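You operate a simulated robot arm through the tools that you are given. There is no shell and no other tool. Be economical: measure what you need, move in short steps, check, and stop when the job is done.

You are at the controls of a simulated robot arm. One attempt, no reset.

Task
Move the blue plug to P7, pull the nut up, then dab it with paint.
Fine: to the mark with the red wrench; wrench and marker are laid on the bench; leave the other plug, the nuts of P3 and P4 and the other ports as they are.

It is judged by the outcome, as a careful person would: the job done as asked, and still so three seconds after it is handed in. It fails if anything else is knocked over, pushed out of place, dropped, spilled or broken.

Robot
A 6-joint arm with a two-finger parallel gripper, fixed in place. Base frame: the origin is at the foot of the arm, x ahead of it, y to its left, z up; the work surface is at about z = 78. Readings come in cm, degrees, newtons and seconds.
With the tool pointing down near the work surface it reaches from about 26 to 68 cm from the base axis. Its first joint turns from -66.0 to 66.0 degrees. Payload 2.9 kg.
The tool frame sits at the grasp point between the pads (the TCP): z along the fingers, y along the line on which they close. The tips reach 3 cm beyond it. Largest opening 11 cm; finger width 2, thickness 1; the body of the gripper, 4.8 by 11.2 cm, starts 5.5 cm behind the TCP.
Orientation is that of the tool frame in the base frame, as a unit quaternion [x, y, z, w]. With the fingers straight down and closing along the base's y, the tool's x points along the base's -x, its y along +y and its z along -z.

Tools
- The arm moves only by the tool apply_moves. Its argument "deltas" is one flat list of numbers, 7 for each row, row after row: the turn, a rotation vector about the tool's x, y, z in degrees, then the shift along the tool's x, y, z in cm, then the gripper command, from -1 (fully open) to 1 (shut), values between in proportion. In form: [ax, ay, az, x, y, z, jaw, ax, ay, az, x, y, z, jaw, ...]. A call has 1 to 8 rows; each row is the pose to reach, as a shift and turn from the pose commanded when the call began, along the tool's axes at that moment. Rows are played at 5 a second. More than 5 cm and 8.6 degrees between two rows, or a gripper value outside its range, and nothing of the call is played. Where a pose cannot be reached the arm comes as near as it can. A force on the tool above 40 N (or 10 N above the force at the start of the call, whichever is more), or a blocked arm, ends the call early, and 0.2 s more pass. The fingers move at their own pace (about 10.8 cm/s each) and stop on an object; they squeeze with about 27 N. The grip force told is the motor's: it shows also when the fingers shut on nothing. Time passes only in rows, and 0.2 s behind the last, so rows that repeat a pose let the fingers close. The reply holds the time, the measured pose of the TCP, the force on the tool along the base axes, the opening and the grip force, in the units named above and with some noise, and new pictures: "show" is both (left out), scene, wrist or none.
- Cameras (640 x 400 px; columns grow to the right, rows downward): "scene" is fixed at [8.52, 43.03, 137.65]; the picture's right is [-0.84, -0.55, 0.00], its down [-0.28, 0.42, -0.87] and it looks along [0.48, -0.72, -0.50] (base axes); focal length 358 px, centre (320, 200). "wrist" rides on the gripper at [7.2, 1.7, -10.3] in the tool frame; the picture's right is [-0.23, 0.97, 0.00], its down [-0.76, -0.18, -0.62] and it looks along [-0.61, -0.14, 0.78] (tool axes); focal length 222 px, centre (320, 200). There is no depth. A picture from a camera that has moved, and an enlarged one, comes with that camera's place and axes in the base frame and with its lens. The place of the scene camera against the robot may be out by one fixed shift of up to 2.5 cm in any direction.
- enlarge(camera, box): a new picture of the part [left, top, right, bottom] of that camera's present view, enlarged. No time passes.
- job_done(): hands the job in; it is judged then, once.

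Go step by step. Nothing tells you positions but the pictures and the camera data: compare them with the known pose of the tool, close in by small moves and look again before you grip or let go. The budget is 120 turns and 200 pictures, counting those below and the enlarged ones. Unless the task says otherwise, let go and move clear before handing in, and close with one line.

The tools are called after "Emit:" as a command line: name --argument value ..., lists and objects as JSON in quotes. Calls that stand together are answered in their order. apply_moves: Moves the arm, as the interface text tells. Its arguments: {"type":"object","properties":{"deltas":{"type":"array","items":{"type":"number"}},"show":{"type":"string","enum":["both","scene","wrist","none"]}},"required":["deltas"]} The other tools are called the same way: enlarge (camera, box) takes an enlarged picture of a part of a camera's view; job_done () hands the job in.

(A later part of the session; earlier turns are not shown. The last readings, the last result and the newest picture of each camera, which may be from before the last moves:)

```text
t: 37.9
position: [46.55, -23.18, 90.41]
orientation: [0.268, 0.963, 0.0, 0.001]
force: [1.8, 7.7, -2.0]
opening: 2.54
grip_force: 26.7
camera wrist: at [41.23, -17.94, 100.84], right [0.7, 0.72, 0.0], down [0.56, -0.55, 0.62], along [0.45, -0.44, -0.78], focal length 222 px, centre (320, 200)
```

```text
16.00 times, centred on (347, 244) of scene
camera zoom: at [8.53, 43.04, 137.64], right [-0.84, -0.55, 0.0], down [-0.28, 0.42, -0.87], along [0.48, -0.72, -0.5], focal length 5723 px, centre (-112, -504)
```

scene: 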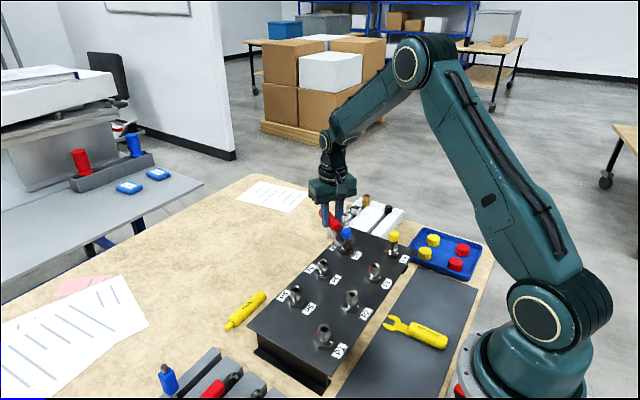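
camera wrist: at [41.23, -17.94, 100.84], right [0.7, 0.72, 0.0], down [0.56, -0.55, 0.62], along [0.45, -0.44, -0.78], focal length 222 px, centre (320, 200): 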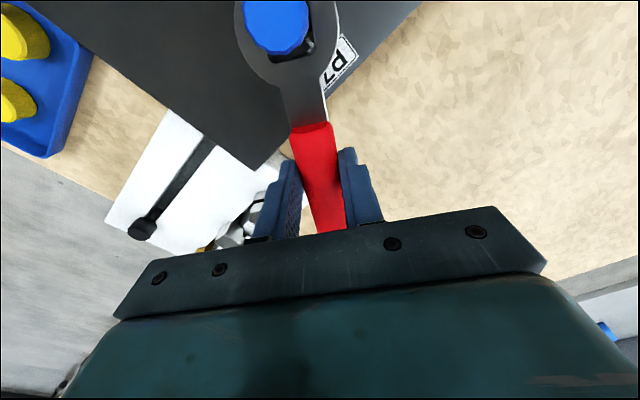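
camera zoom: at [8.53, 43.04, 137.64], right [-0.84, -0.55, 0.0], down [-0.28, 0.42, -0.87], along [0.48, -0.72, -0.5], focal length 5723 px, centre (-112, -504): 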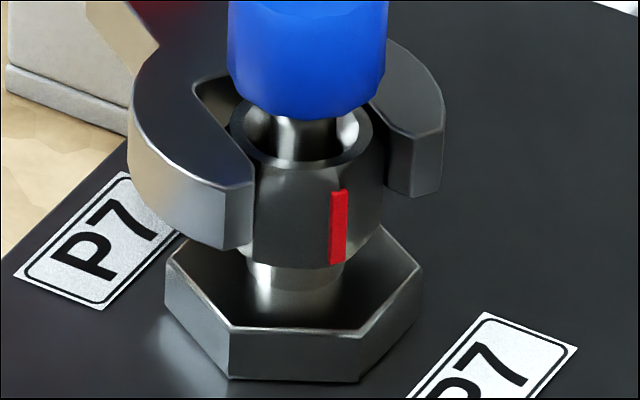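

Red mark has swung to ~147°, on a corner of the hex; so the total is ~240°, ~150° remaining. Another 60° in this bite.

Emit:
apply_moves --deltas '[0, 0, 7.5, 0.086, -1.004, 0, 0.9, 0, 0, 15, 0.301, -1.988, 0, 0.9, 0, 0, 22.5, 0.644, -2.935, 0, 0.9, 0, 0, 30, 1.107, -3.83, 0, 0.9, 0, 0, 37.5, 1.682, -4.656, 0, 0.9, 0, 0, 45, 2.361, -5.401, 0, 0.9, 0, 0, 52.5, 3.132, -6.05, 0, 0.9, 0, 0, 60, 3.98, -6.593, 0, 0.9]' --show "both"

Emit:
enlarge --camera "scene" --box '[334, 232, 360, 256]'

```text
t: 39.7
position: [39.71, -26.57, 90.39]
orientation: [0.714, 0.7, 0.001, 0.001]
force: [12.8, 6.8, -3.2]
opening: 2.53
grip_force: 27.2
camera wrist: at [41.47, -19.37, 100.87], right [0.97, -0.25, 0.0], down [-0.19, -0.76, 0.62], along [-0.15, -0.6, -0.78], focal length 222 px, centre (320, 200)
```

scene: 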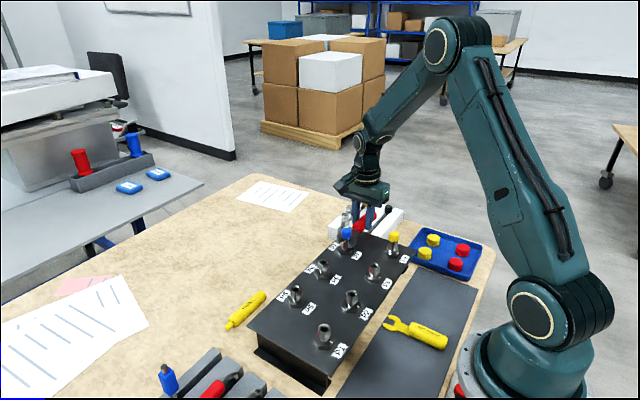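
wrist: 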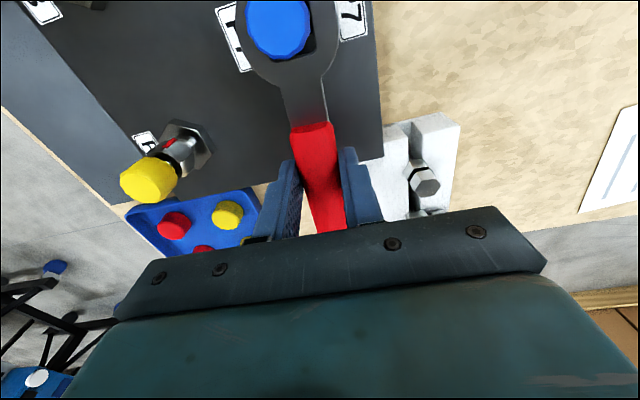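

```text
16.00 times, centred on (347, 244) of scene
camera zoom: at [8.56, 43.04, 137.64], right [-0.84, -0.55, 0.0], down [-0.28, 0.42, -0.87], along [0.48, -0.72, -0.5], focal length 5723 px, centre (-112, -504)
```

zoom: 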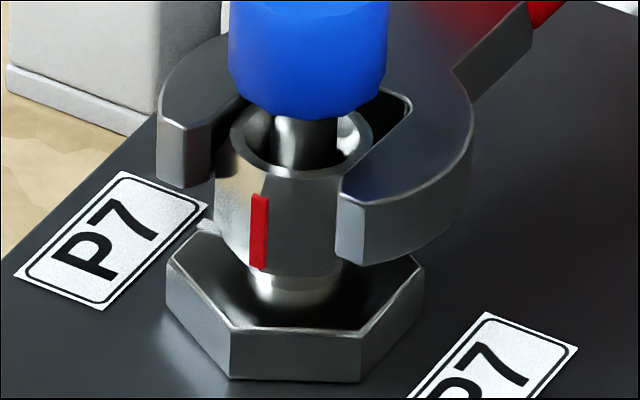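

Red mark now near 89°. Easing the load, withdrawing the wrench outward, and raising it for re-biting.

Emit:
apply_moves --deltas '[0, 0, -2, 0, 0.2, 0, 0.9, 0, 0, -2, -1, 0.2, 0, 0.9, 0, 0, -2, -2.2, 0.2, 0, 0.9, 0, 0, -2, -3.5, 0.2, 0, 0.9, 0, 0, -2, -4.2, 0.2, 0, 0.9, 0, 0, -2, -4.2, 0.2, -2.5, 0.9, 0, 0, -2, -4.2, 0.2, -2.5, 0.9]' --show "both"

Emit:
enlarge --camera "scene" --box '[334, 232, 360, 256]'

Emit:
enlarge --camera "wrist" --box '[200, 0, 400, 160]'

```text
t: 41.3
position: [39.65, -30.94, 92.89]
orientation: [0.701, 0.713, 0.0, -0.001]
force: [-0.3, -0.2, -1.7]
opening: 2.54
grip_force: 27.3
camera wrist: at [41.27, -23.62, 103.34], right [0.98, -0.21, 0.0], down [-0.17, -0.76, 0.62], along [-0.13, -0.61, -0.78], focal length 222 px, centre (320, 200)
```

scene: 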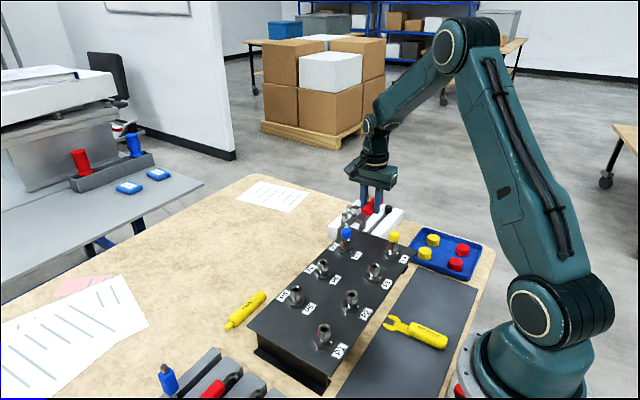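
wrist: 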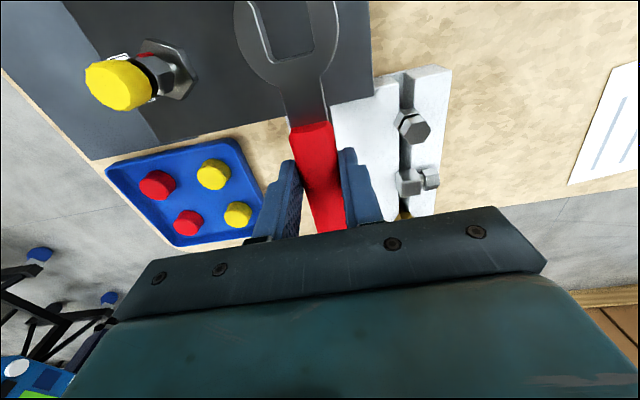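

```text
16.00 times, centred on (347, 244) of scene
camera zoom: at [8.52, 43.02, 137.65], right [-0.84, -0.55, 0.0], down [-0.28, 0.42, -0.87], along [0.48, -0.72, -0.5], focal length 5723 px, centre (-112, -504)
```

zoom: 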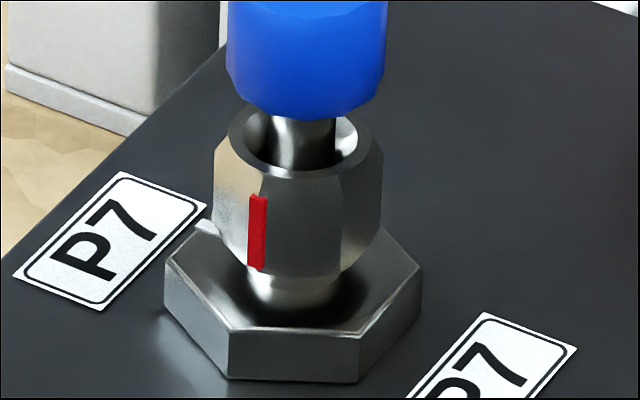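

```text
2.50 times, centred on (300, 80) of wrist
camera zoom: at [41.27, -23.62, 103.34], right [0.98, -0.21, 0.0], down [-0.17, -0.76, 0.62], along [-0.13, -0.61, -0.78], focal length 555 px, centre (370, 500)
```

zoom: 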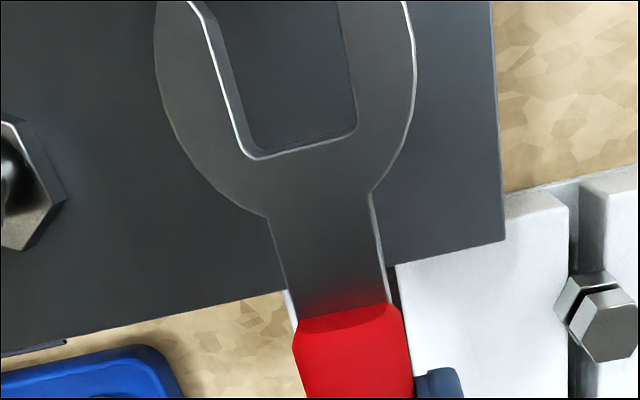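

Emit:
apply_moves --deltas '[0, 0, -7.5, 0.064, 1.543, 0, 0.9, 0, 0, -15, 0.33, 3.064, 0, 0.9, 0, 0, -22.5, 0.791, 4.537, 0, 0.9, 0, 0, -30, 1.441, 5.938, 0, 0.9, 0, 0, -37.5, 2.268, 7.241, 0, 0.9, 0, 0, -45, 3.258, 8.426, 0, 0.9, 0, 0, -52.5, 4.395, 9.472, 0, 0.9, 0, 0, -60, 5.658, 10.359, 0, 0.9]' --show "none"

Emit:
apply_moves --deltas '[0, 0, -7.5, 0.064, 1.543, 0, 0.9, 0, 0, -15, 0.33, 3.064, 0, 0.9, 0, 0, -22.5, 0.791, 4.537, 0, 0.9, 0, 0, -30, 1.441, 5.938, 0, 0.9, 0, 0, -37.5, 2.268, 7.241, 0, 0.9, 0, 0, -45, 3.258, 8.426, 0, 0.9, 0, 0, -52.5, 4.395, 9.472, 0, 0.9, 0, 0, -60, 5.658, 10.359, 0, 0.9]' --show "none"

Emit:
apply_moves --deltas '[0, 0, 0, 0, 0, 1.2, 0.9, 0, 0, 0, 0, 0, 2.5, 0.9, 0, 0, 0, 0, 0, 2.5, 0.9]' --show "both"

Emit:
enlarge --camera "scene" --box '[320, 220, 370, 262]'

```text
t: 43.1
position: [49.83, -25.19, 92.76]
orientation: [0.249, 0.968, 0.0, 0.0]
force: [-0.1, -0.6, -1.6]
opening: 2.52
grip_force: 27.5
```

```text
t: 44.9
position: [50.06, -13.42, 92.93]
orientation: [-0.268, 0.963, 0.001, 0.001]
force: [0.5, 0.7, -0.7]
opening: 2.53
grip_force: 26.7
```

```text
t: 45.7
position: [50.23, -13.21, 90.44]
orientation: [-0.267, 0.964, 0.001, -0.001]
force: [0.5, -0.2, -1.7]
opening: 2.53
grip_force: 27.7
camera wrist: at [43.0, -15.55, 100.84], right [-0.31, 0.95, 0.0], down [0.74, 0.24, 0.62], along [0.59, 0.19, -0.78], focal length 222 px, centre (320, 200)
```

scene: 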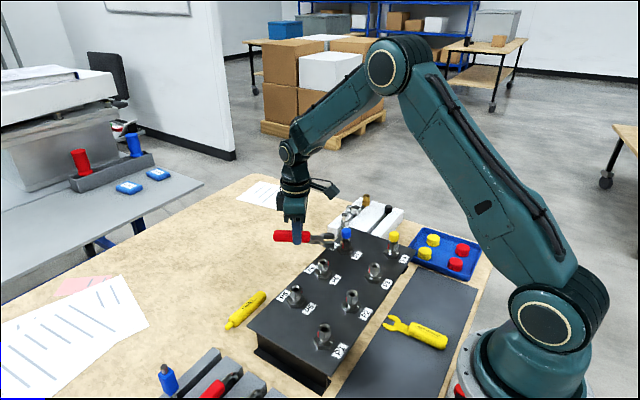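
wrist: 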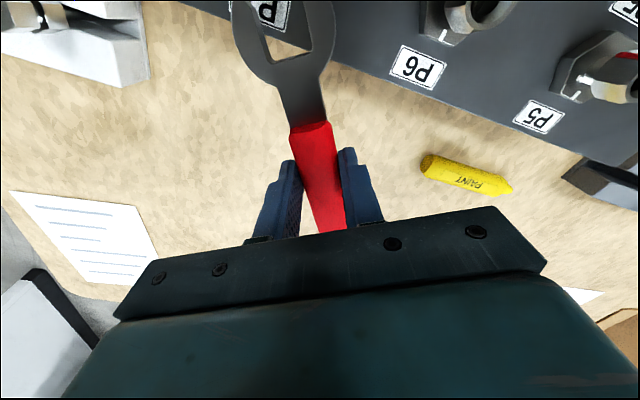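

```text
9.52 times, centred on (345, 241) of scene
camera zoom: at [8.52, 43.03, 137.65], right [-0.84, -0.55, 0.0], down [-0.28, 0.42, -0.87], along [0.48, -0.72, -0.5], focal length 3407 px, centre (82, -190)
```

zoom: 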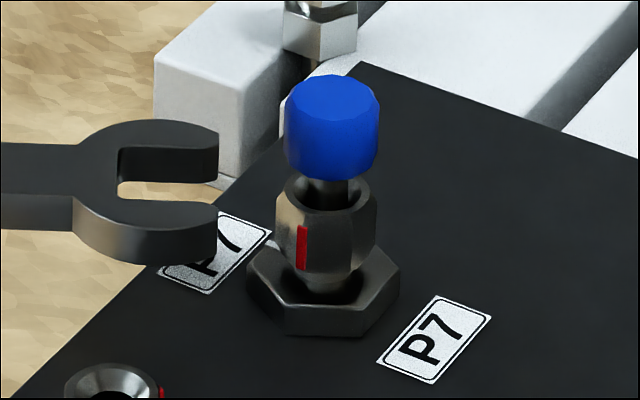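

The nut has moved down ~0.3 cm as it tightens, so I lower the wrench 0.5 cm and slide on again.

Emit:
apply_moves --deltas '[0, 0, 0, 0, 0, 0.5, 0.9, 0, 0, 0, 1, 0, 0.5, 0.9, 0, 0, 0, 2, 0, 0.5, 0.9, 0, 0, 0, 2.6, 0, 0.5, 0.9, 0, 0, 0, 3.2, 0, 0.5, 0.9, 0, 0, 0, 3.8, 0, 0.5, 0.9, 0, 0, 0, 3.8, 0, 0.5, 0.9]' --show "both"

Emit:
enlarge --camera "scene" --box '[320, 220, 370, 262]'

Emit:
enlarge --camera "wrist" --box '[200, 0, 400, 140]'

```text
t: 47.3
position: [46.56, -15.45, 89.78]
orientation: [-0.265, 0.964, 0.0, -0.002]
force: [-1.3, 4.3, -1.5]
opening: 2.56
grip_force: 27.0
camera wrist: at [39.57, -17.6, 100.17], right [-0.3, 0.95, 0.0], down [0.75, 0.24, 0.62], along [0.59, 0.19, -0.78], focal length 222 px, centre (320, 200)
```

scene: 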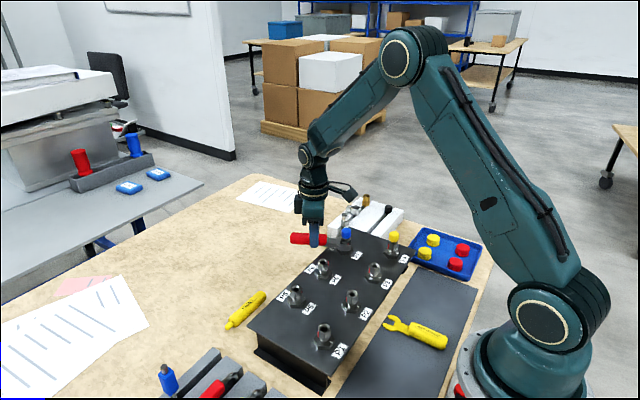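
wrist: 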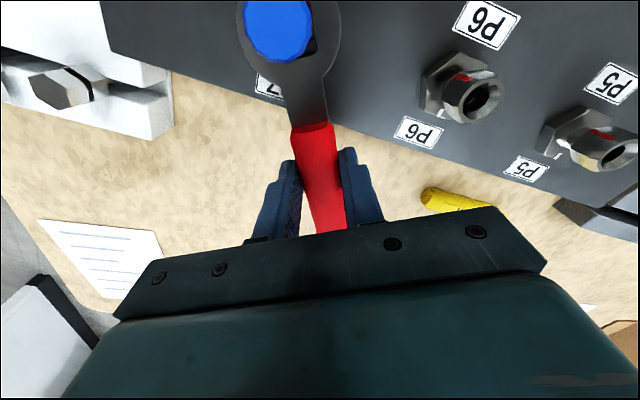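

```text
9.52 times, centred on (345, 241) of scene
camera zoom: at [8.52, 43.04, 137.64], right [-0.84, -0.55, 0.0], down [-0.28, 0.42, -0.87], along [0.48, -0.72, -0.5], focal length 3407 px, centre (82, -190)
```

zoom: 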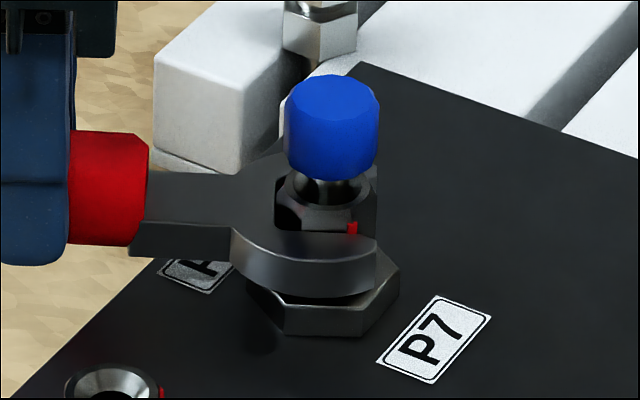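

```text
2.86 times, centred on (300, 70) of wrist
camera zoom: at [39.57, -17.6, 100.17], right [-0.3, 0.95, 0.0], down [0.75, 0.24, 0.62], along [0.59, 0.19, -0.78], focal length 635 px, centre (377, 571)
```

zoom: 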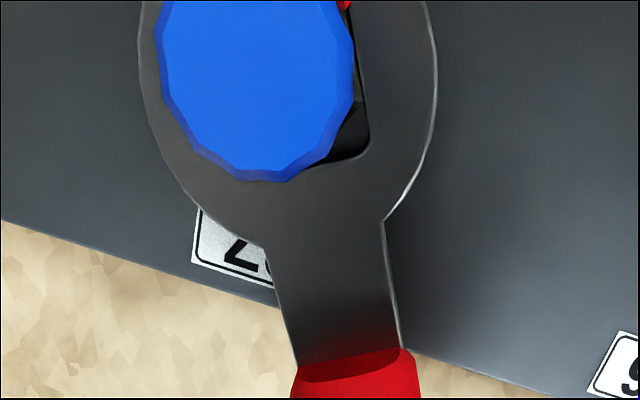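

The nut spun ~60° back as the wrench slid on (red mark now ~150°). The wrench is engaged, so I'll turn ~150° in one bite, checking after each 60°.

Emit:
apply_moves --deltas '[0, 0, 7.5, 0.102, -0.99, 0, 0.9, 0, 0, 15, 0.331, -1.958, 0, 0.9, 0, 0, 22.5, 0.686, -2.887, 0, 0.9, 0, 0, 30, 1.158, -3.763, 0, 0.9, 0, 0, 37.5, 1.741, -4.569, 0, 0.9, 0, 0, 45, 2.424, -5.292, 0, 0.9, 0, 0, 52.5, 3.195, -5.92, 0, 0.9, 0, 0, 60, 4.043, -6.442, 0, 0.9]' --show "scene"

Emit:
enlarge --camera "scene" --box '[334, 232, 360, 256]'

```text
t: 49.1
position: [46.65, -22.87, 89.84]
orientation: [0.251, 0.968, -0.001, -0.001]
force: [-0.4, 5.1, -2.6]
opening: 2.54
grip_force: 27.2
```

scene: 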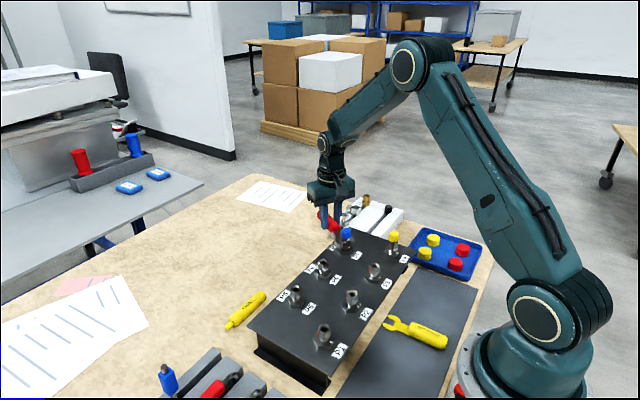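

```text
16.00 times, centred on (347, 244) of scene
camera zoom: at [8.52, 43.04, 137.64], right [-0.84, -0.55, 0.0], down [-0.28, 0.42, -0.87], along [0.48, -0.72, -0.5], focal length 5723 px, centre (-112, -504)
```

zoom: 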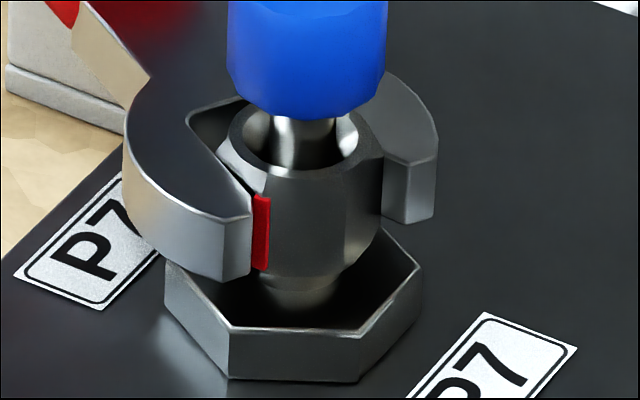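

Emit:
apply_moves --deltas '[0, 0, 7.5, 0.102, -0.99, 0, 0.9, 0, 0, 15, 0.331, -1.958, 0, 0.9, 0, 0, 22.5, 0.686, -2.887, 0, 0.9, 0, 0, 30, 1.158, -3.763, 0, 0.9, 0, 0, 37.5, 1.741, -4.569, 0, 0.9, 0, 0, 45, 2.424, -5.292, 0, 0.9, 0, 0, 52.5, 3.195, -5.92, 0, 0.9, 0, 0, 60, 4.043, -6.442, 0, 0.9]' --show "both"

Emit:
enlarge --camera "scene" --box '[334, 232, 360, 256]'

Emit:
enlarge --camera "wrist" --box '[200, 0, 400, 140]'

```text
t: 50.9
position: [40.07, -26.79, 89.91]
orientation: [0.703, 0.712, 0.0, 0.003]
force: [7.8, -17.5, -4.6]
opening: 2.54
grip_force: 27.2
camera wrist: at [41.62, -19.39, 100.36], right [0.98, -0.22, 0.0], down [-0.17, -0.76, 0.62], along [-0.13, -0.61, -0.78], focal length 222 px, centre (320, 200)
```

scene: 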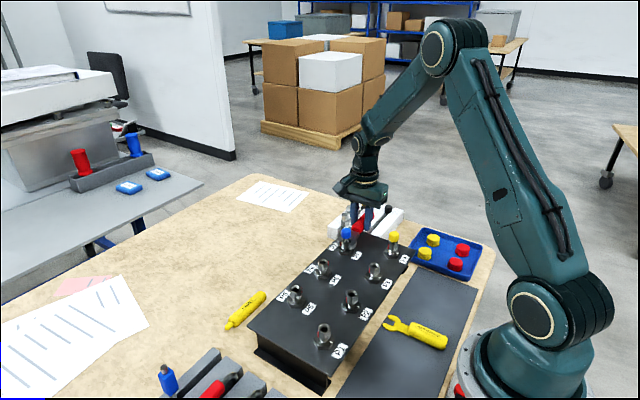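
wrist: 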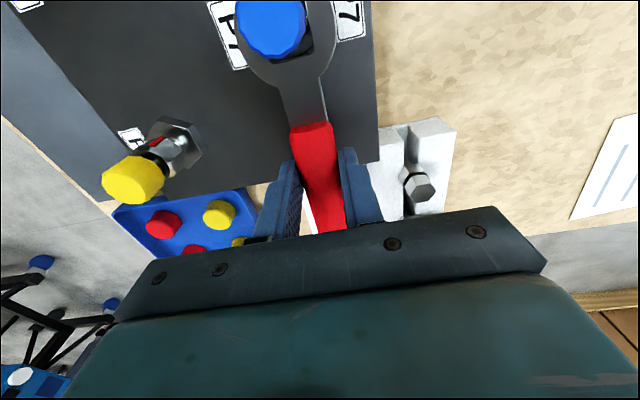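

```text
16.00 times, centred on (347, 244) of scene
camera zoom: at [8.55, 42.98, 137.66], right [-0.84, -0.55, 0.0], down [-0.28, 0.42, -0.87], along [0.48, -0.72, -0.5], focal length 5723 px, centre (-112, -504)
```

zoom: 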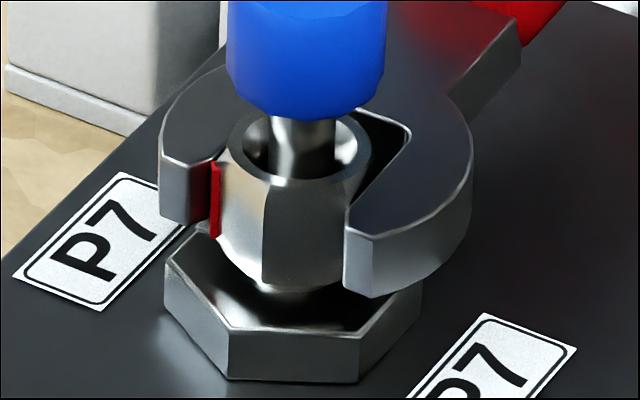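

```text
2.86 times, centred on (300, 70) of wrist
camera zoom: at [41.62, -19.39, 100.36], right [0.98, -0.22, 0.0], down [-0.17, -0.76, 0.62], along [-0.13, -0.61, -0.78], focal length 635 px, centre (377, 571)
```

zoom: 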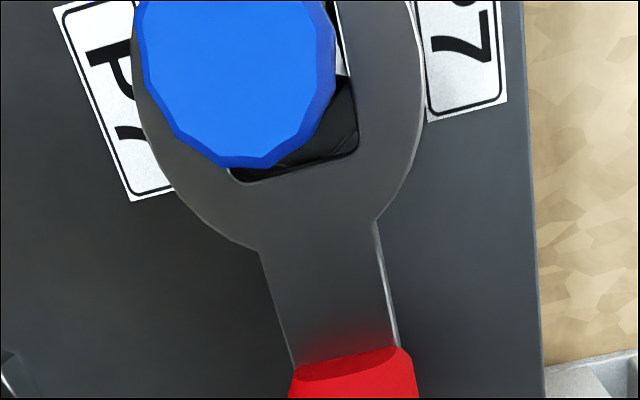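

Emit:
apply_moves --deltas '[0, 0, 3, -0.15, -0.4, 0, 0.9, 0, 0, 7.5, -0.05, -0.99, 0, 0.9, 0, 0, 15, 0.18, -1.958, 0, 0.9, 0, 0, 22.5, 0.536, -2.887, 0, 0.9, 0, 0, 28, 0.88, -3.54, 0, 0.9, 0, 0, 28, 0.88, -3.54, 0, 0.9]' --show "both"

Emit:
enlarge --camera "scene" --box '[334, 232, 360, 256]'

Emit:
enlarge --camera "wrist" --box '[200, 0, 400, 140]'

```text
t: 52.3
position: [36.38, -25.83, 89.86]
orientation: [0.854, 0.52, 0.0, 0.001]
force: [5.1, -12.3, 1.8]
opening: 2.54
grip_force: 27.2
camera wrist: at [41.24, -20.1, 100.31], right [0.76, -0.65, 0.0], down [-0.51, -0.6, 0.62], along [-0.4, -0.48, -0.78], focal length 222 px, centre (320, 200)
```

scene: 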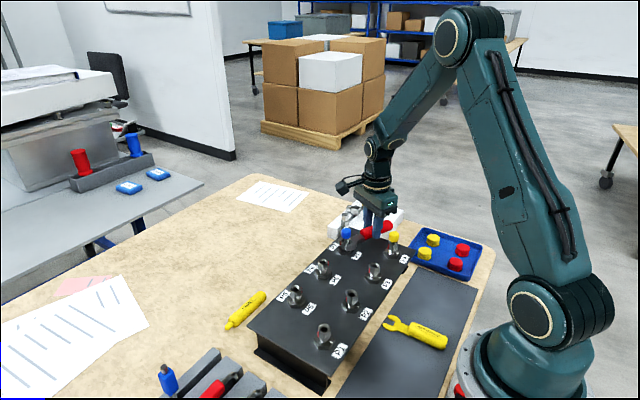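
wrist: 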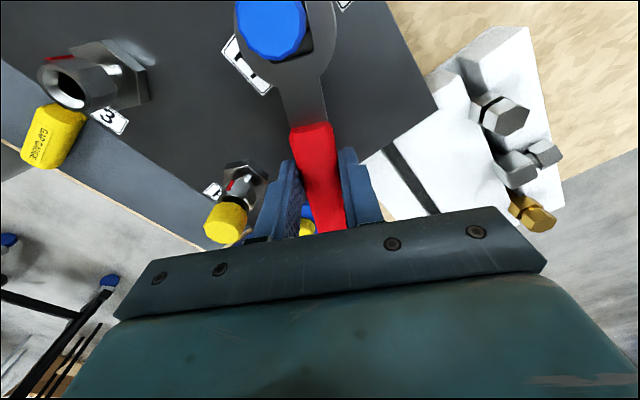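

```text
16.00 times, centred on (347, 244) of scene
camera zoom: at [8.53, 43.0, 137.66], right [-0.84, -0.55, 0.0], down [-0.28, 0.42, -0.87], along [0.48, -0.72, -0.5], focal length 5723 px, centre (-112, -504)
```

zoom: 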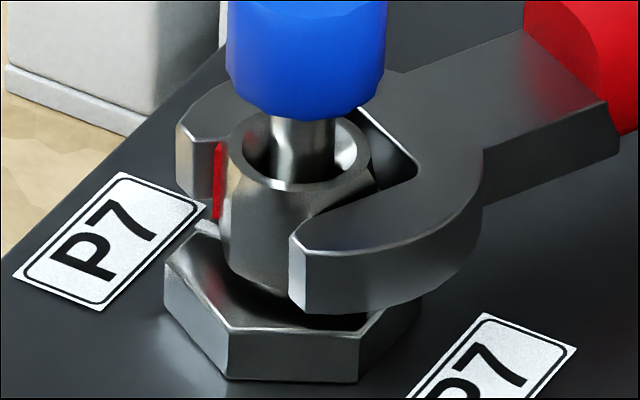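

```text
2.86 times, centred on (300, 70) of wrist
camera zoom: at [41.24, -20.1, 100.31], right [0.76, -0.65, 0.0], down [-0.51, -0.6, 0.62], along [-0.4, -0.48, -0.78], focal length 635 px, centre (377, 571)
```

zoom: 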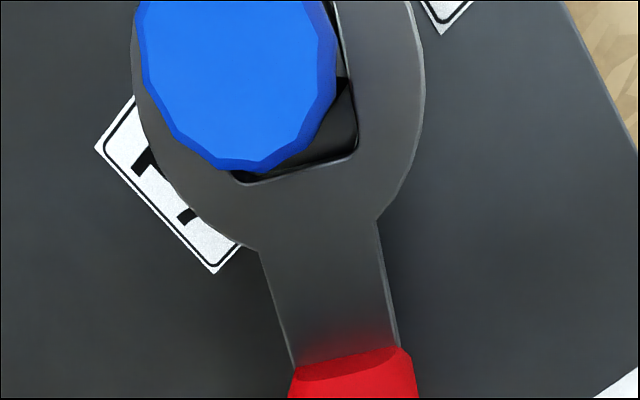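

By geometry the red mark is within ~4° of the white one; turning 4° more, then easing off and withdrawing to check from the +x side.

Emit:
apply_moves --deltas '[0, 0, 4, 0.04, -0.53, 0, 0.9, 0, 0, 4, 0.04, -0.53, 0, 0.9]' --show "none"

Emit:
enlarge --camera "scene" --box '[334, 232, 360, 256]'

```text
t: 52.9
position: [35.93, -25.59, 89.82]
orientation: [0.871, 0.492, -0.001, 0.0]
force: [5.0, -14.7, 2.0]
opening: 2.53
grip_force: 27.0
```

```text
16.00 times, centred on (347, 244) of scene
camera zoom: at [8.53, 42.99, 137.66], right [-0.84, -0.55, 0.0], down [-0.28, 0.42, -0.87], along [0.48, -0.72, -0.5], focal length 5723 px, centre (-112, -504)
```

zoom: 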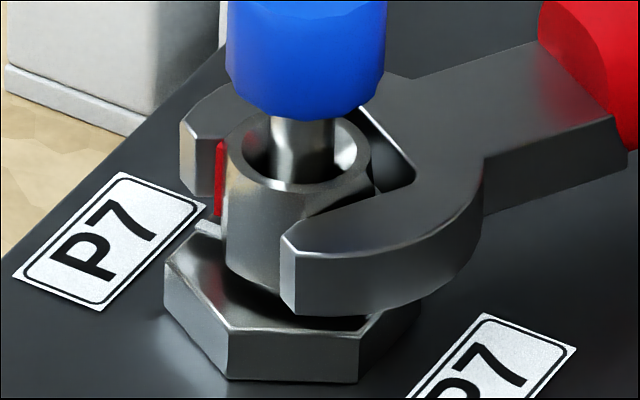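

Emit:
apply_moves --deltas '[0, 0, -1.5, 0, 0.15, 0, 0.9, 0, 0, -1.5, -0.6, 0.15, 0, 0.9, 0, 0, -1.5, -1.4, 0.15, 0, 0.9, 0, 0, -1.5, -2.4, 0.15, 0, 0.9, 0, 0, -1.5, -3.4, 0.15, 0, 0.9, 0, 0, -1.5, -4.4, 0.15, 0, 0.9]' --show "scene"

Emit:
enlarge --camera "scene" --box '[334, 232, 360, 256]'

```text
t: 54.3
position: [33.83, -29.29, 89.8]
orientation: [0.863, 0.505, 0.0, -0.001]
force: [0.0, 0.2, -1.5]
opening: 2.55
grip_force: 27.3
```

scene: 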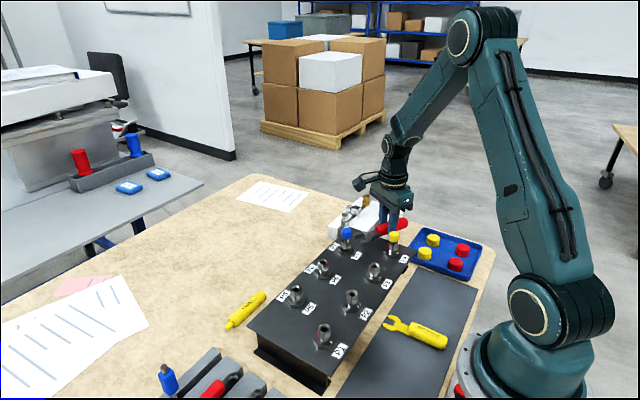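

```text
16.00 times, centred on (347, 244) of scene
camera zoom: at [8.52, 43.03, 137.65], right [-0.84, -0.55, 0.0], down [-0.28, 0.42, -0.87], along [0.48, -0.72, -0.5], focal length 5723 px, centre (-112, -504)
```

zoom: 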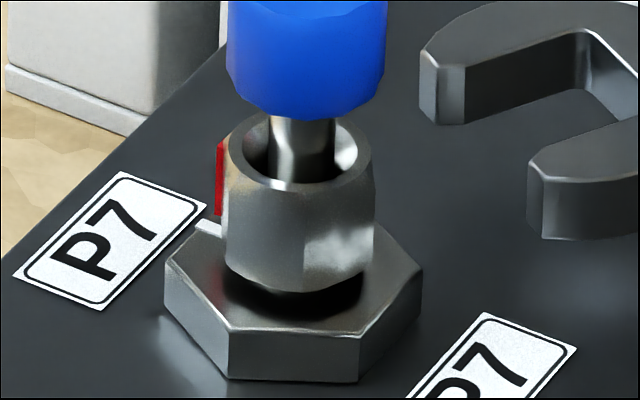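

The nut stayed put and the red mark stands over the white one. Now lifting the wrench and carrying it to free bench around (57, -14) to lay it down.

Emit:
apply_moves --deltas '[0, 0, 0, 0, 0, -3, 0.9, 0, 0, 0, 0, 0, -6.5, 0.9, 0, 0, -7.5, 1.6, 0.8, -6.5, 0.9, 0, 0, -15, 3.2, 1.6, -6.5, 0.9, 0, 0, -22.5, 4.8, 2.4, -6.5, 0.9, 0, 0, -30, 6.4, 3.2, -6.5, 0.9, 0, 0, -37.5, 8, 4, -6.5, 0.9, 0, 0, -45, 9.6, 4.9, -6.5, 0.9]' --show "scene"

```text
t: 56.1
position: [42.83, -23.34, 96.38]
orientation: [0.604, 0.797, -0.001, 0.0]
force: [-0.3, 1.0, -1.3]
opening: 2.54
grip_force: 26.7
```

scene: 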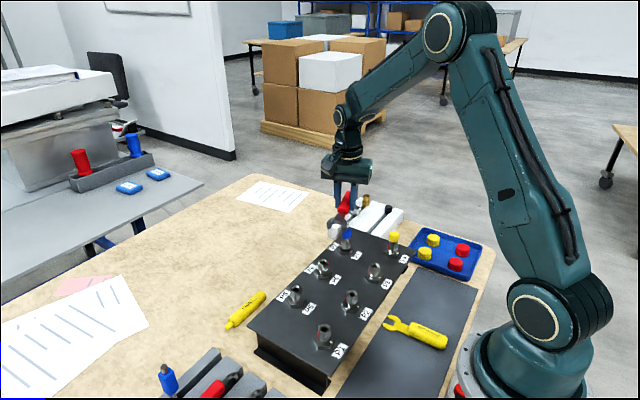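

Emit:
apply_moves --deltas '[0, 0, -8, 0.64, 2.02, 0, 0.9, 0, 0, -16, 1.28, 4.05, 0, 0.9, 0, 0, -24, 1.92, 6.07, 0, 0.9, 0, 0, -32, 2.55, 8.1, 0, 0.9, 0, 0, -40, 3.2, 10.1, 0, 0.9, 0, 0, -48, 3.83, 12.1, 0, 0.9, 0, 0, -56, 4.5, 14.2, 0, 0.9, 0, 0, -64, 5.1, 16.2, 0, 0.9]' --show "none"

Emit:
apply_moves --deltas '[0, 0, -5, 0, 0, 2, 0.9, 0, 0, -10, 0, 0, 5, 0.9, 0, 0, -10, 0, 0, 8, 0.9, 0, 0, -10, 0, 0, 8, 0.9]' --show "both"

```text
t: 57.9
position: [57.16, -14.02, 96.35]
orientation: [0.091, 0.996, -0.001, 0.0]
force: [-0.6, -0.3, -2.3]
opening: 2.56
grip_force: 26.7
```

```text
t: 58.9
position: [57.18, -14.25, 88.42]
orientation: [0.005, 1.0, 0.0, 0.001]
force: [0.4, 0.5, -1.8]
opening: 2.52
grip_force: 26.9
camera wrist: at [49.9, -12.46, 98.88], right [0.24, 0.97, 0.0], down [0.76, -0.18, 0.62], along [0.61, -0.15, -0.78], focal length 222 px, centre (320, 200)
```

scene: 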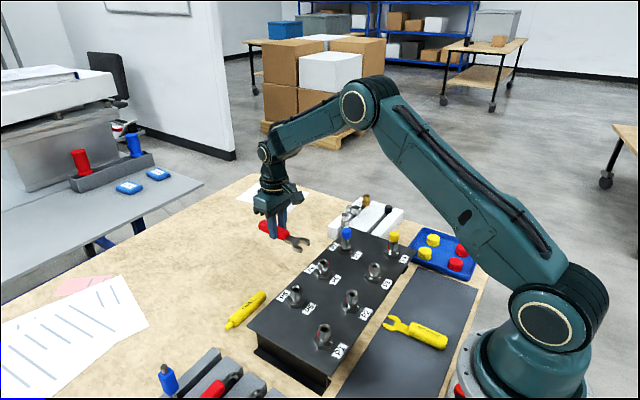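
wrist: 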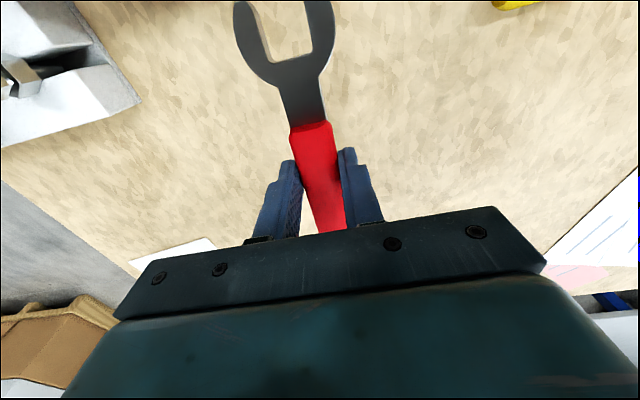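

Emit:
apply_moves --deltas '[0, 0, 0, 0, 0, 3, 0.9, 0, 0, 0, 0, 0, 5.5, 0.9, 0, 0, 0, 0, 0, 6.6, 0.9, 0, 0, 0, 0, 0, 6.9, 0.9, 0, 0, 0, 0, 0, 7.05, 0.9, 0, 0, 0, 0, 0, 7.15, 0.9]' --show "none"

```text
t: 60.3
position: [57.12, -14.25, 81.41]
orientation: [0.005, 1.0, -0.002, 0.002]
force: [-8.5, -4.0, 20.2]
opening: 2.51
grip_force: 27.0
```

On the table (20 N). Opening gently and rising.

Emit:
apply_moves --deltas '[0, 0, 0, 0, 0, -0.15, 0.85, 0, 0, 0, 0, 0, -0.15, 0.45, 0, 0, 0, 0, 0, -0.15, 0.2, 0, 0, 0, 0, 0, -0.15, 0.1, 0, 0, 0, 0, 0, -3, 0.1, 0, 0, 0, 0, 0, -8, 0.1, 0, 0, 0, 0, 0, -12, 0.1, 0, 0, 0, 0, 0, -12, 0.1]' --show "both"

```text
t: 62.1
position: [57.15, -14.27, 93.45]
orientation: [0.004, 1.0, 0.0, 0.0]
force: [0.5, -0.4, -1.0]
opening: 4.95
grip_force: 0.0
camera wrist: at [50.02, -12.46, 103.84], right [0.24, 0.97, 0.0], down [0.76, -0.19, 0.62], along [0.61, -0.15, -0.78], focal length 222 px, centre (320, 200)
```

scene: 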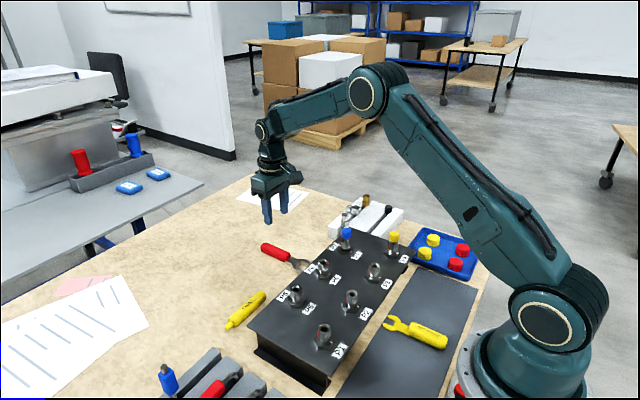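
wrist: 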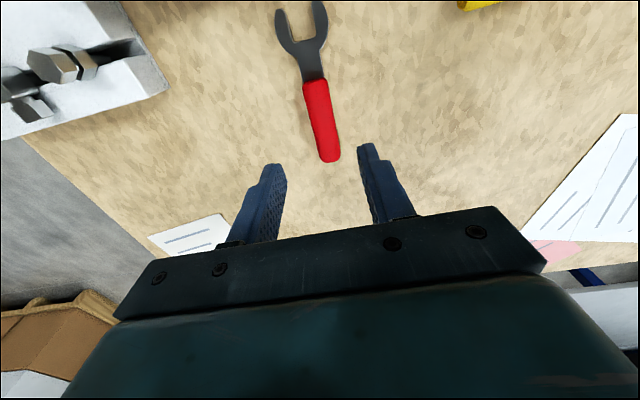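

Wrench lies flat on the bench. I'll rotate toward the orientation needed for the marker and view P7's marks from the +x side on the way.

Emit:
apply_moves --deltas '[0, 0, 8, 1, -0.7, -0.5, 0.1, 0, 0, 16, 2, -1.4, -1, 0.1, 0, 0, 24, 3, -2.1, -1.5, 0.1, 0, 0, 32, 4, -2.8, -1.5, 0.1, 0, 0, 40, 5, -3.5, -1.5, 0.1, 0, 0, 48, 6, -4.2, -1.5, 0.1, 0, 0, 56, 7, -5, -1.5, 0.1, 0, 0, 64, 8, -5.7, -1.5, 0.1]' --show "none"

Emit:
apply_moves --deltas '[0, 0, 8, 0, 0, 0, 0.1, 0, 0, 16, 0, 0, 0, 0.1, 0, 0, 25.5, 0, 0, 0, 0.1, 0, 0, 25.5, 0, 0, 0, 0.1]' --show "wrist"

```text
t: 63.9
position: [49.01, -19.6, 94.71]
orientation: [0.535, 0.845, 0.001, 0.001]
force: [-0.6, 0.7, -0.3]
opening: 4.95
grip_force: 0.1
```

```text
refused: row 3 steps farther than a row can; nothing moved
```

Emit:
apply_moves --deltas '[0, 0, 8.4, 0, 0, 0, 0.1, 0, 0, 16.8, 0, 0, 0, 0.1, 0, 0, 25.2, 0, 0, 0, 0.1, 0, 0, 25.2, 0, 0, 0, 0.1]' --show "wrist"

Emit:
enlarge --camera "wrist" --box '[150, 80, 280, 190]'

```text
t: 64.9
position: [48.94, -19.74, 94.69]
orientation: [0.706, 0.708, 0.0, -0.001]
force: [0.0, 0.0, -0.2]
opening: 4.94
grip_force: 0.1
camera wrist: at [50.65, -12.42, 105.21], right [0.97, -0.22, 0.0], down [-0.18, -0.76, 0.62], along [-0.14, -0.61, -0.78], focal length 222 px, centre (320, 200)
```

wrist: 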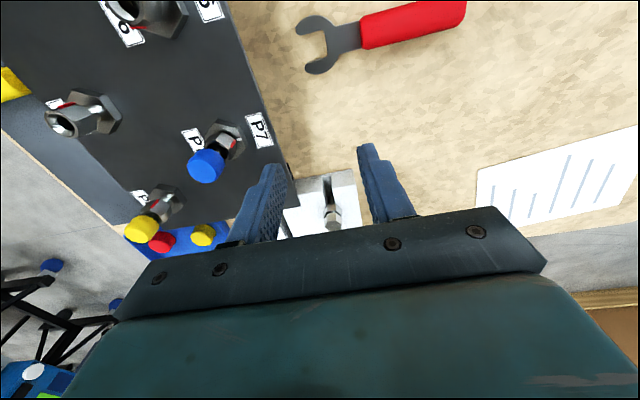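

```text
3.64 times, centred on (215, 135) of wrist
camera zoom: at [50.65, -12.42, 105.21], right [0.97, -0.22, 0.0], down [-0.18, -0.76, 0.62], along [-0.14, -0.61, -0.78], focal length 808 px, centre (702, 436)
```

zoom: 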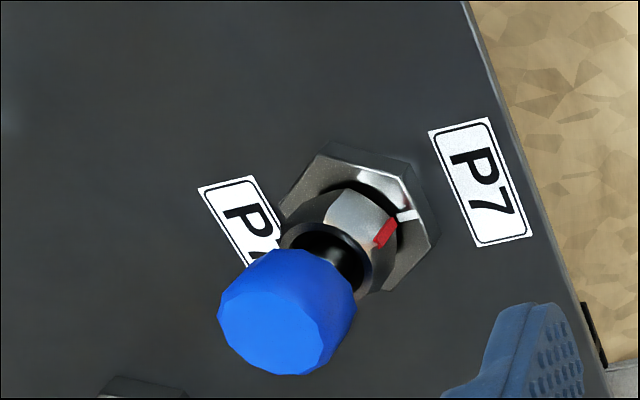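

Emit:
enlarge --camera "wrist" --box '[202, 112, 252, 162]'

```text
8.00 times, centred on (227, 137) of wrist
camera zoom: at [50.65, -12.42, 105.21], right [0.97, -0.22, 0.0], down [-0.18, -0.76, 0.62], along [-0.14, -0.61, -0.78], focal length 1777 px, centre (1064, 704)
```

zoom: 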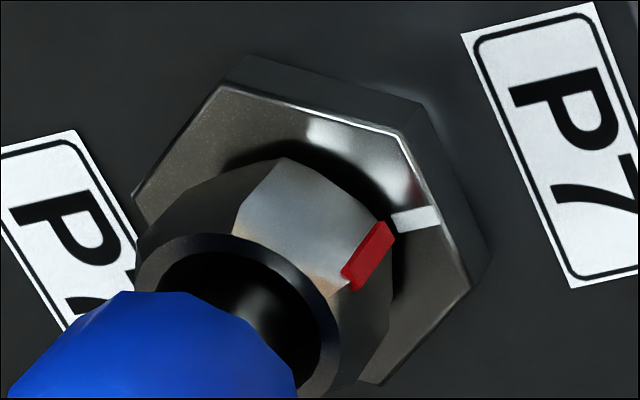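

Red is within a few degrees of the white mark. One closer look to be sure before moving on.

Emit:
apply_moves --deltas '[0, 0, 0, -1.2, -2.3, 2, 0.1, 0, 0, 0, -2.5, -4.6, 3.7, 0.1, 0, 0, 0, -2.5, -4.6, 3.7, 0.1]' --show "wrist"

Emit:
enlarge --camera "wrist" --box '[215, 90, 285, 160]'

```text
t: 65.7
position: [44.21, -22.31, 91.01]
orientation: [0.705, 0.709, 0.0, 0.001]
force: [0.4, -0.9, -0.6]
opening: 4.94
grip_force: 0.0
camera wrist: at [45.98, -15.01, 101.55], right [0.97, -0.22, 0.0], down [-0.17, -0.76, 0.62], along [-0.14, -0.61, -0.78], focal length 222 px, centre (320, 200)
```

wrist: 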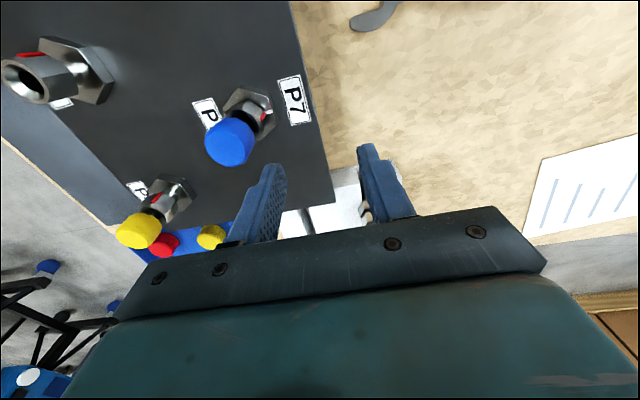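

```text
5.71 times, centred on (250, 125) of wrist
camera zoom: at [45.98, -15.01, 101.55], right [0.97, -0.22, 0.0], down [-0.17, -0.76, 0.62], along [-0.14, -0.61, -0.78], focal length 1269 px, centre (720, 629)
```

zoom: 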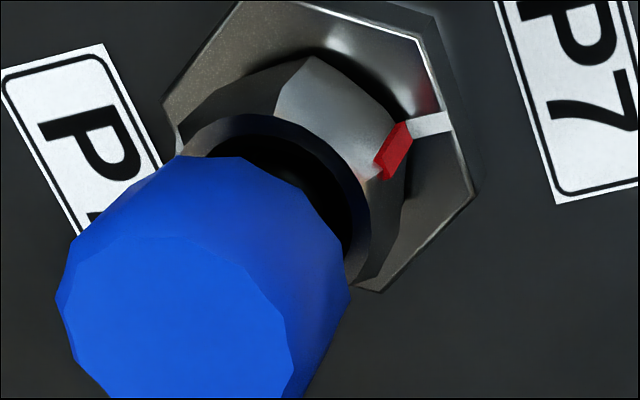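

The marks are aligned. Now to the paint marker: hovering over its middle with the fingers closing across it.

Emit:
apply_moves --deltas '[0, 0, 0, 3.5, 1.5, -3, 0.1, 0, 0, 0, 7.5, 3, -3, 0.1, 0, 0, 0, 11.5, 5, -3, 0.1, 0, 0, 0, 15.5, 6, -3, 0.1, 0, 0, 0, 19.5, 7, -3, 0.1, 0, 0, 0, 23.2, 7.2, -3, 0.1, 0, 0, 0, 26.8, 7.2, -3, 0.1, 0, 0, 0, 26.8, 7.2, -1, 0.1]' --show "both"

Emit:
enlarge --camera "wrist" --box '[220, 0, 420, 200]'

```text
t: 67.5
position: [51.81, 4.49, 92.03]
orientation: [0.706, 0.708, 0.0, 0.0]
force: [-0.6, 0.1, 0.3]
opening: 4.98
grip_force: 0.1
camera wrist: at [53.42, 11.84, 102.54], right [0.97, -0.22, 0.0], down [-0.18, -0.76, 0.62], along [-0.14, -0.61, -0.78], focal length 222 px, centre (320, 200)
```

scene: 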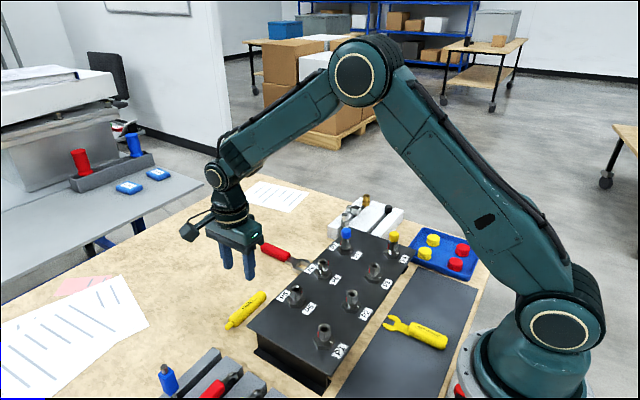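
wrist: 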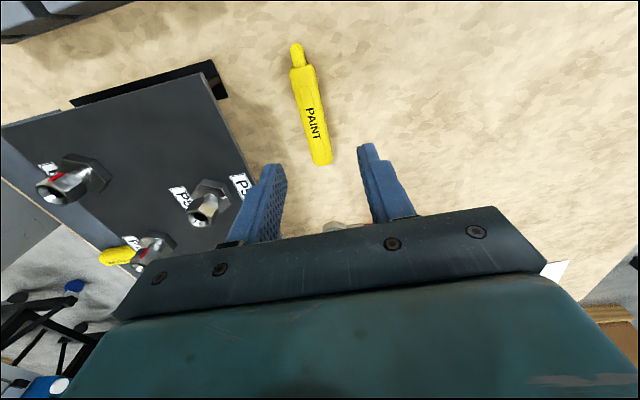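

```text
2.00 times, centred on (320, 100) of wrist
camera zoom: at [53.42, 11.84, 102.54], right [0.97, -0.22, 0.0], down [-0.18, -0.76, 0.62], along [-0.14, -0.61, -0.78], focal length 444 px, centre (320, 400)
```

zoom: 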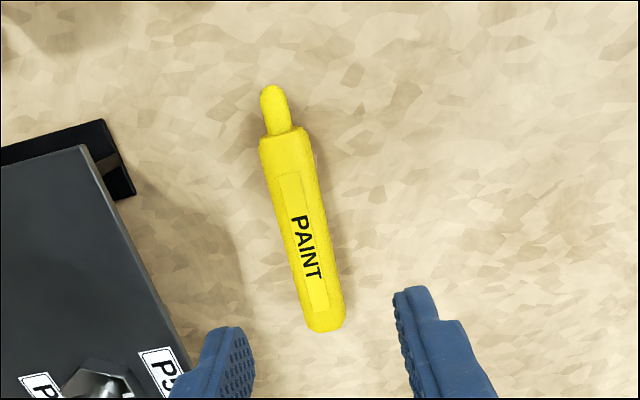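

Emit:
apply_moves --deltas '[0, 0, 1.8, -0.7, -0.8, 3.5, 0.1, 0, 0, 1.8, -0.7, -0.8, 7, 0.1, 0, 0, 1.8, -0.7, -0.8, 9.5, 0.1, 0, 0, 1.8, -0.7, -0.8, 10.7, 0.1, 0, 0, 1.8, -0.7, -0.8, 10.7, 0.1]' --show "wrist"

```text
t: 68.7
position: [50.87, 3.98, 81.42]
orientation: [0.716, 0.698, 0.001, 0.0]
force: [-0.4, 0.3, -1.0]
opening: 4.95
grip_force: 0.1
camera wrist: at [52.74, 11.21, 91.87], right [0.97, -0.25, 0.0], down [-0.2, -0.76, 0.62], along [-0.16, -0.6, -0.78], focal length 222 px, centre (320, 200)
```

wrist: 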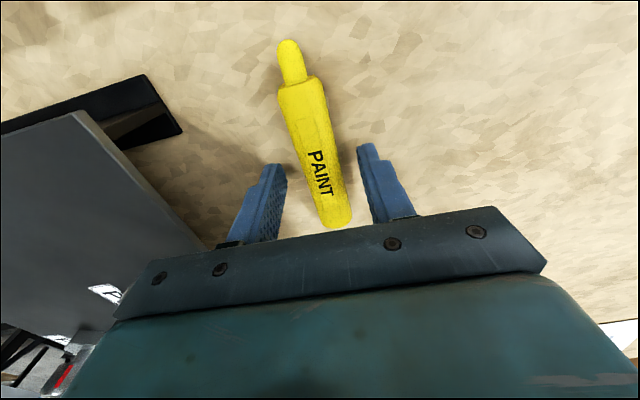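

Emit:
apply_moves --deltas '[0, 0, 0, 0, 0, 0.1, 0.4, 0, 0, 0, 0, 0, 0.1, 0.7, 0, 0, 0, 0, 0, 0.1, 0.95, 0, 0, 0, 0, 0, 0.1, 0.95, 0, 0, 0, 0, 0, 0.1, 0.95, 0, 0, 0, 0, 0, -4, 0.95, 0, 0, 0, 0, 0, -8, 0.95, 0, 0, 0, 0, 0, -12, 0.95]' --show "both"

Emit:
enlarge --camera "wrist" --box '[220, 0, 420, 200]'

Emit:
enlarge --camera "scene" --box '[180, 180, 330, 330]'

```text
t: 70.5
position: [50.72, 3.82, 93.3]
orientation: [0.717, 0.697, 0.0, 0.0]
force: [-0.3, 0.0, -0.3]
opening: 2.28
grip_force: 27.6
camera wrist: at [52.66, 11.08, 103.77], right [0.97, -0.25, 0.0], down [-0.2, -0.76, 0.62], along [-0.16, -0.6, -0.78], focal length 222 px, centre (320, 200)
```

scene: 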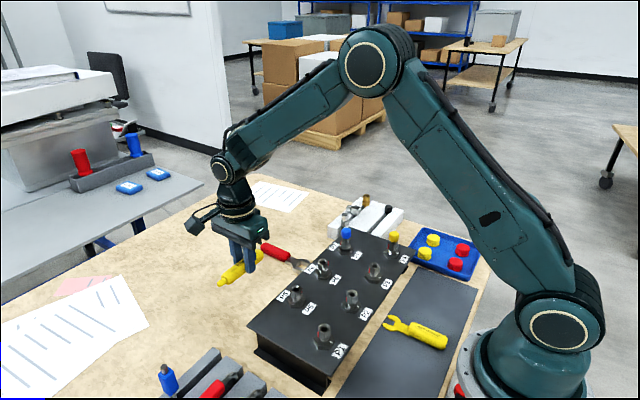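
wrist: 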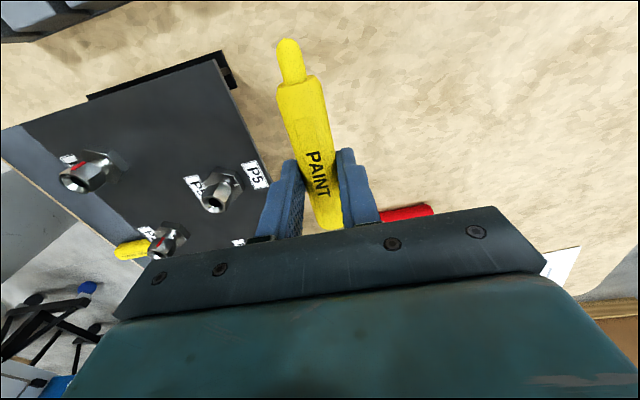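

```text
2.00 times, centred on (320, 100) of wrist
camera zoom: at [52.66, 11.08, 103.77], right [0.97, -0.25, 0.0], down [-0.2, -0.76, 0.62], along [-0.16, -0.6, -0.78], focal length 444 px, centre (320, 400)
```

zoom: 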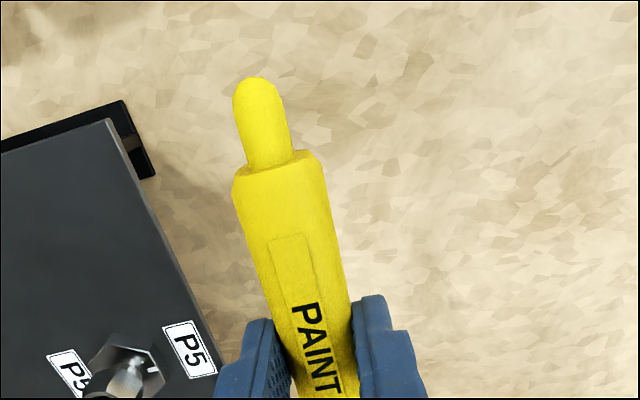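

```text
2.67 times, centred on (255, 255) of scene
camera zoom: at [8.52, 43.03, 137.65], right [-0.84, -0.55, 0.0], down [-0.28, 0.42, -0.87], along [0.48, -0.72, -0.5], focal length 954 px, centre (493, 53)
```

zoom: 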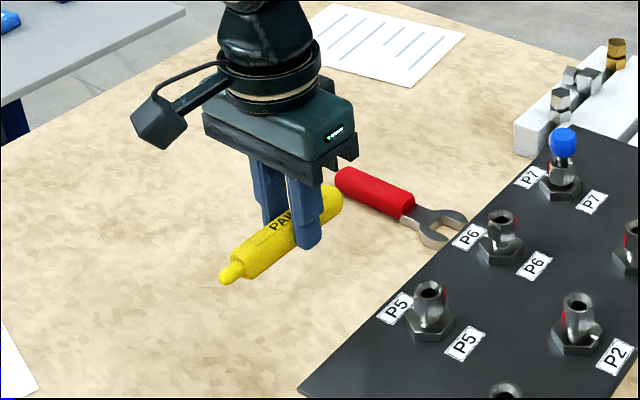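

Marker held horizontally, nib at tool x≈6.9. Turning it toward P7 to dab the nut's flat facing 30°.

Emit:
apply_moves --deltas '[0, 0, -8, -1.1, 0, 0, 0.95, 0, 0, -16, -2.2, 0, 0, 0.95, 0, 0, -24, -3.3, 0, 0, 0.95, 0, 0, -32, -4.4, 0, 0, 0.95, 0, 0, -40, -5.5, 0, 0, 0.95, 0, 0, -48, -6.6, 0, 0, 0.95, 0, 0, -56, -7.8, 0, 0, 0.95, 0, 0, -64, -9, 0, 0, 0.95]' --show "none"

```text
t: 72.3
position: [50.6, -5.24, 93.37]
orientation: [0.236, 0.972, 0.0, 0.0]
force: [-0.1, 0.9, -0.8]
opening: 2.26
grip_force: 27.3
```

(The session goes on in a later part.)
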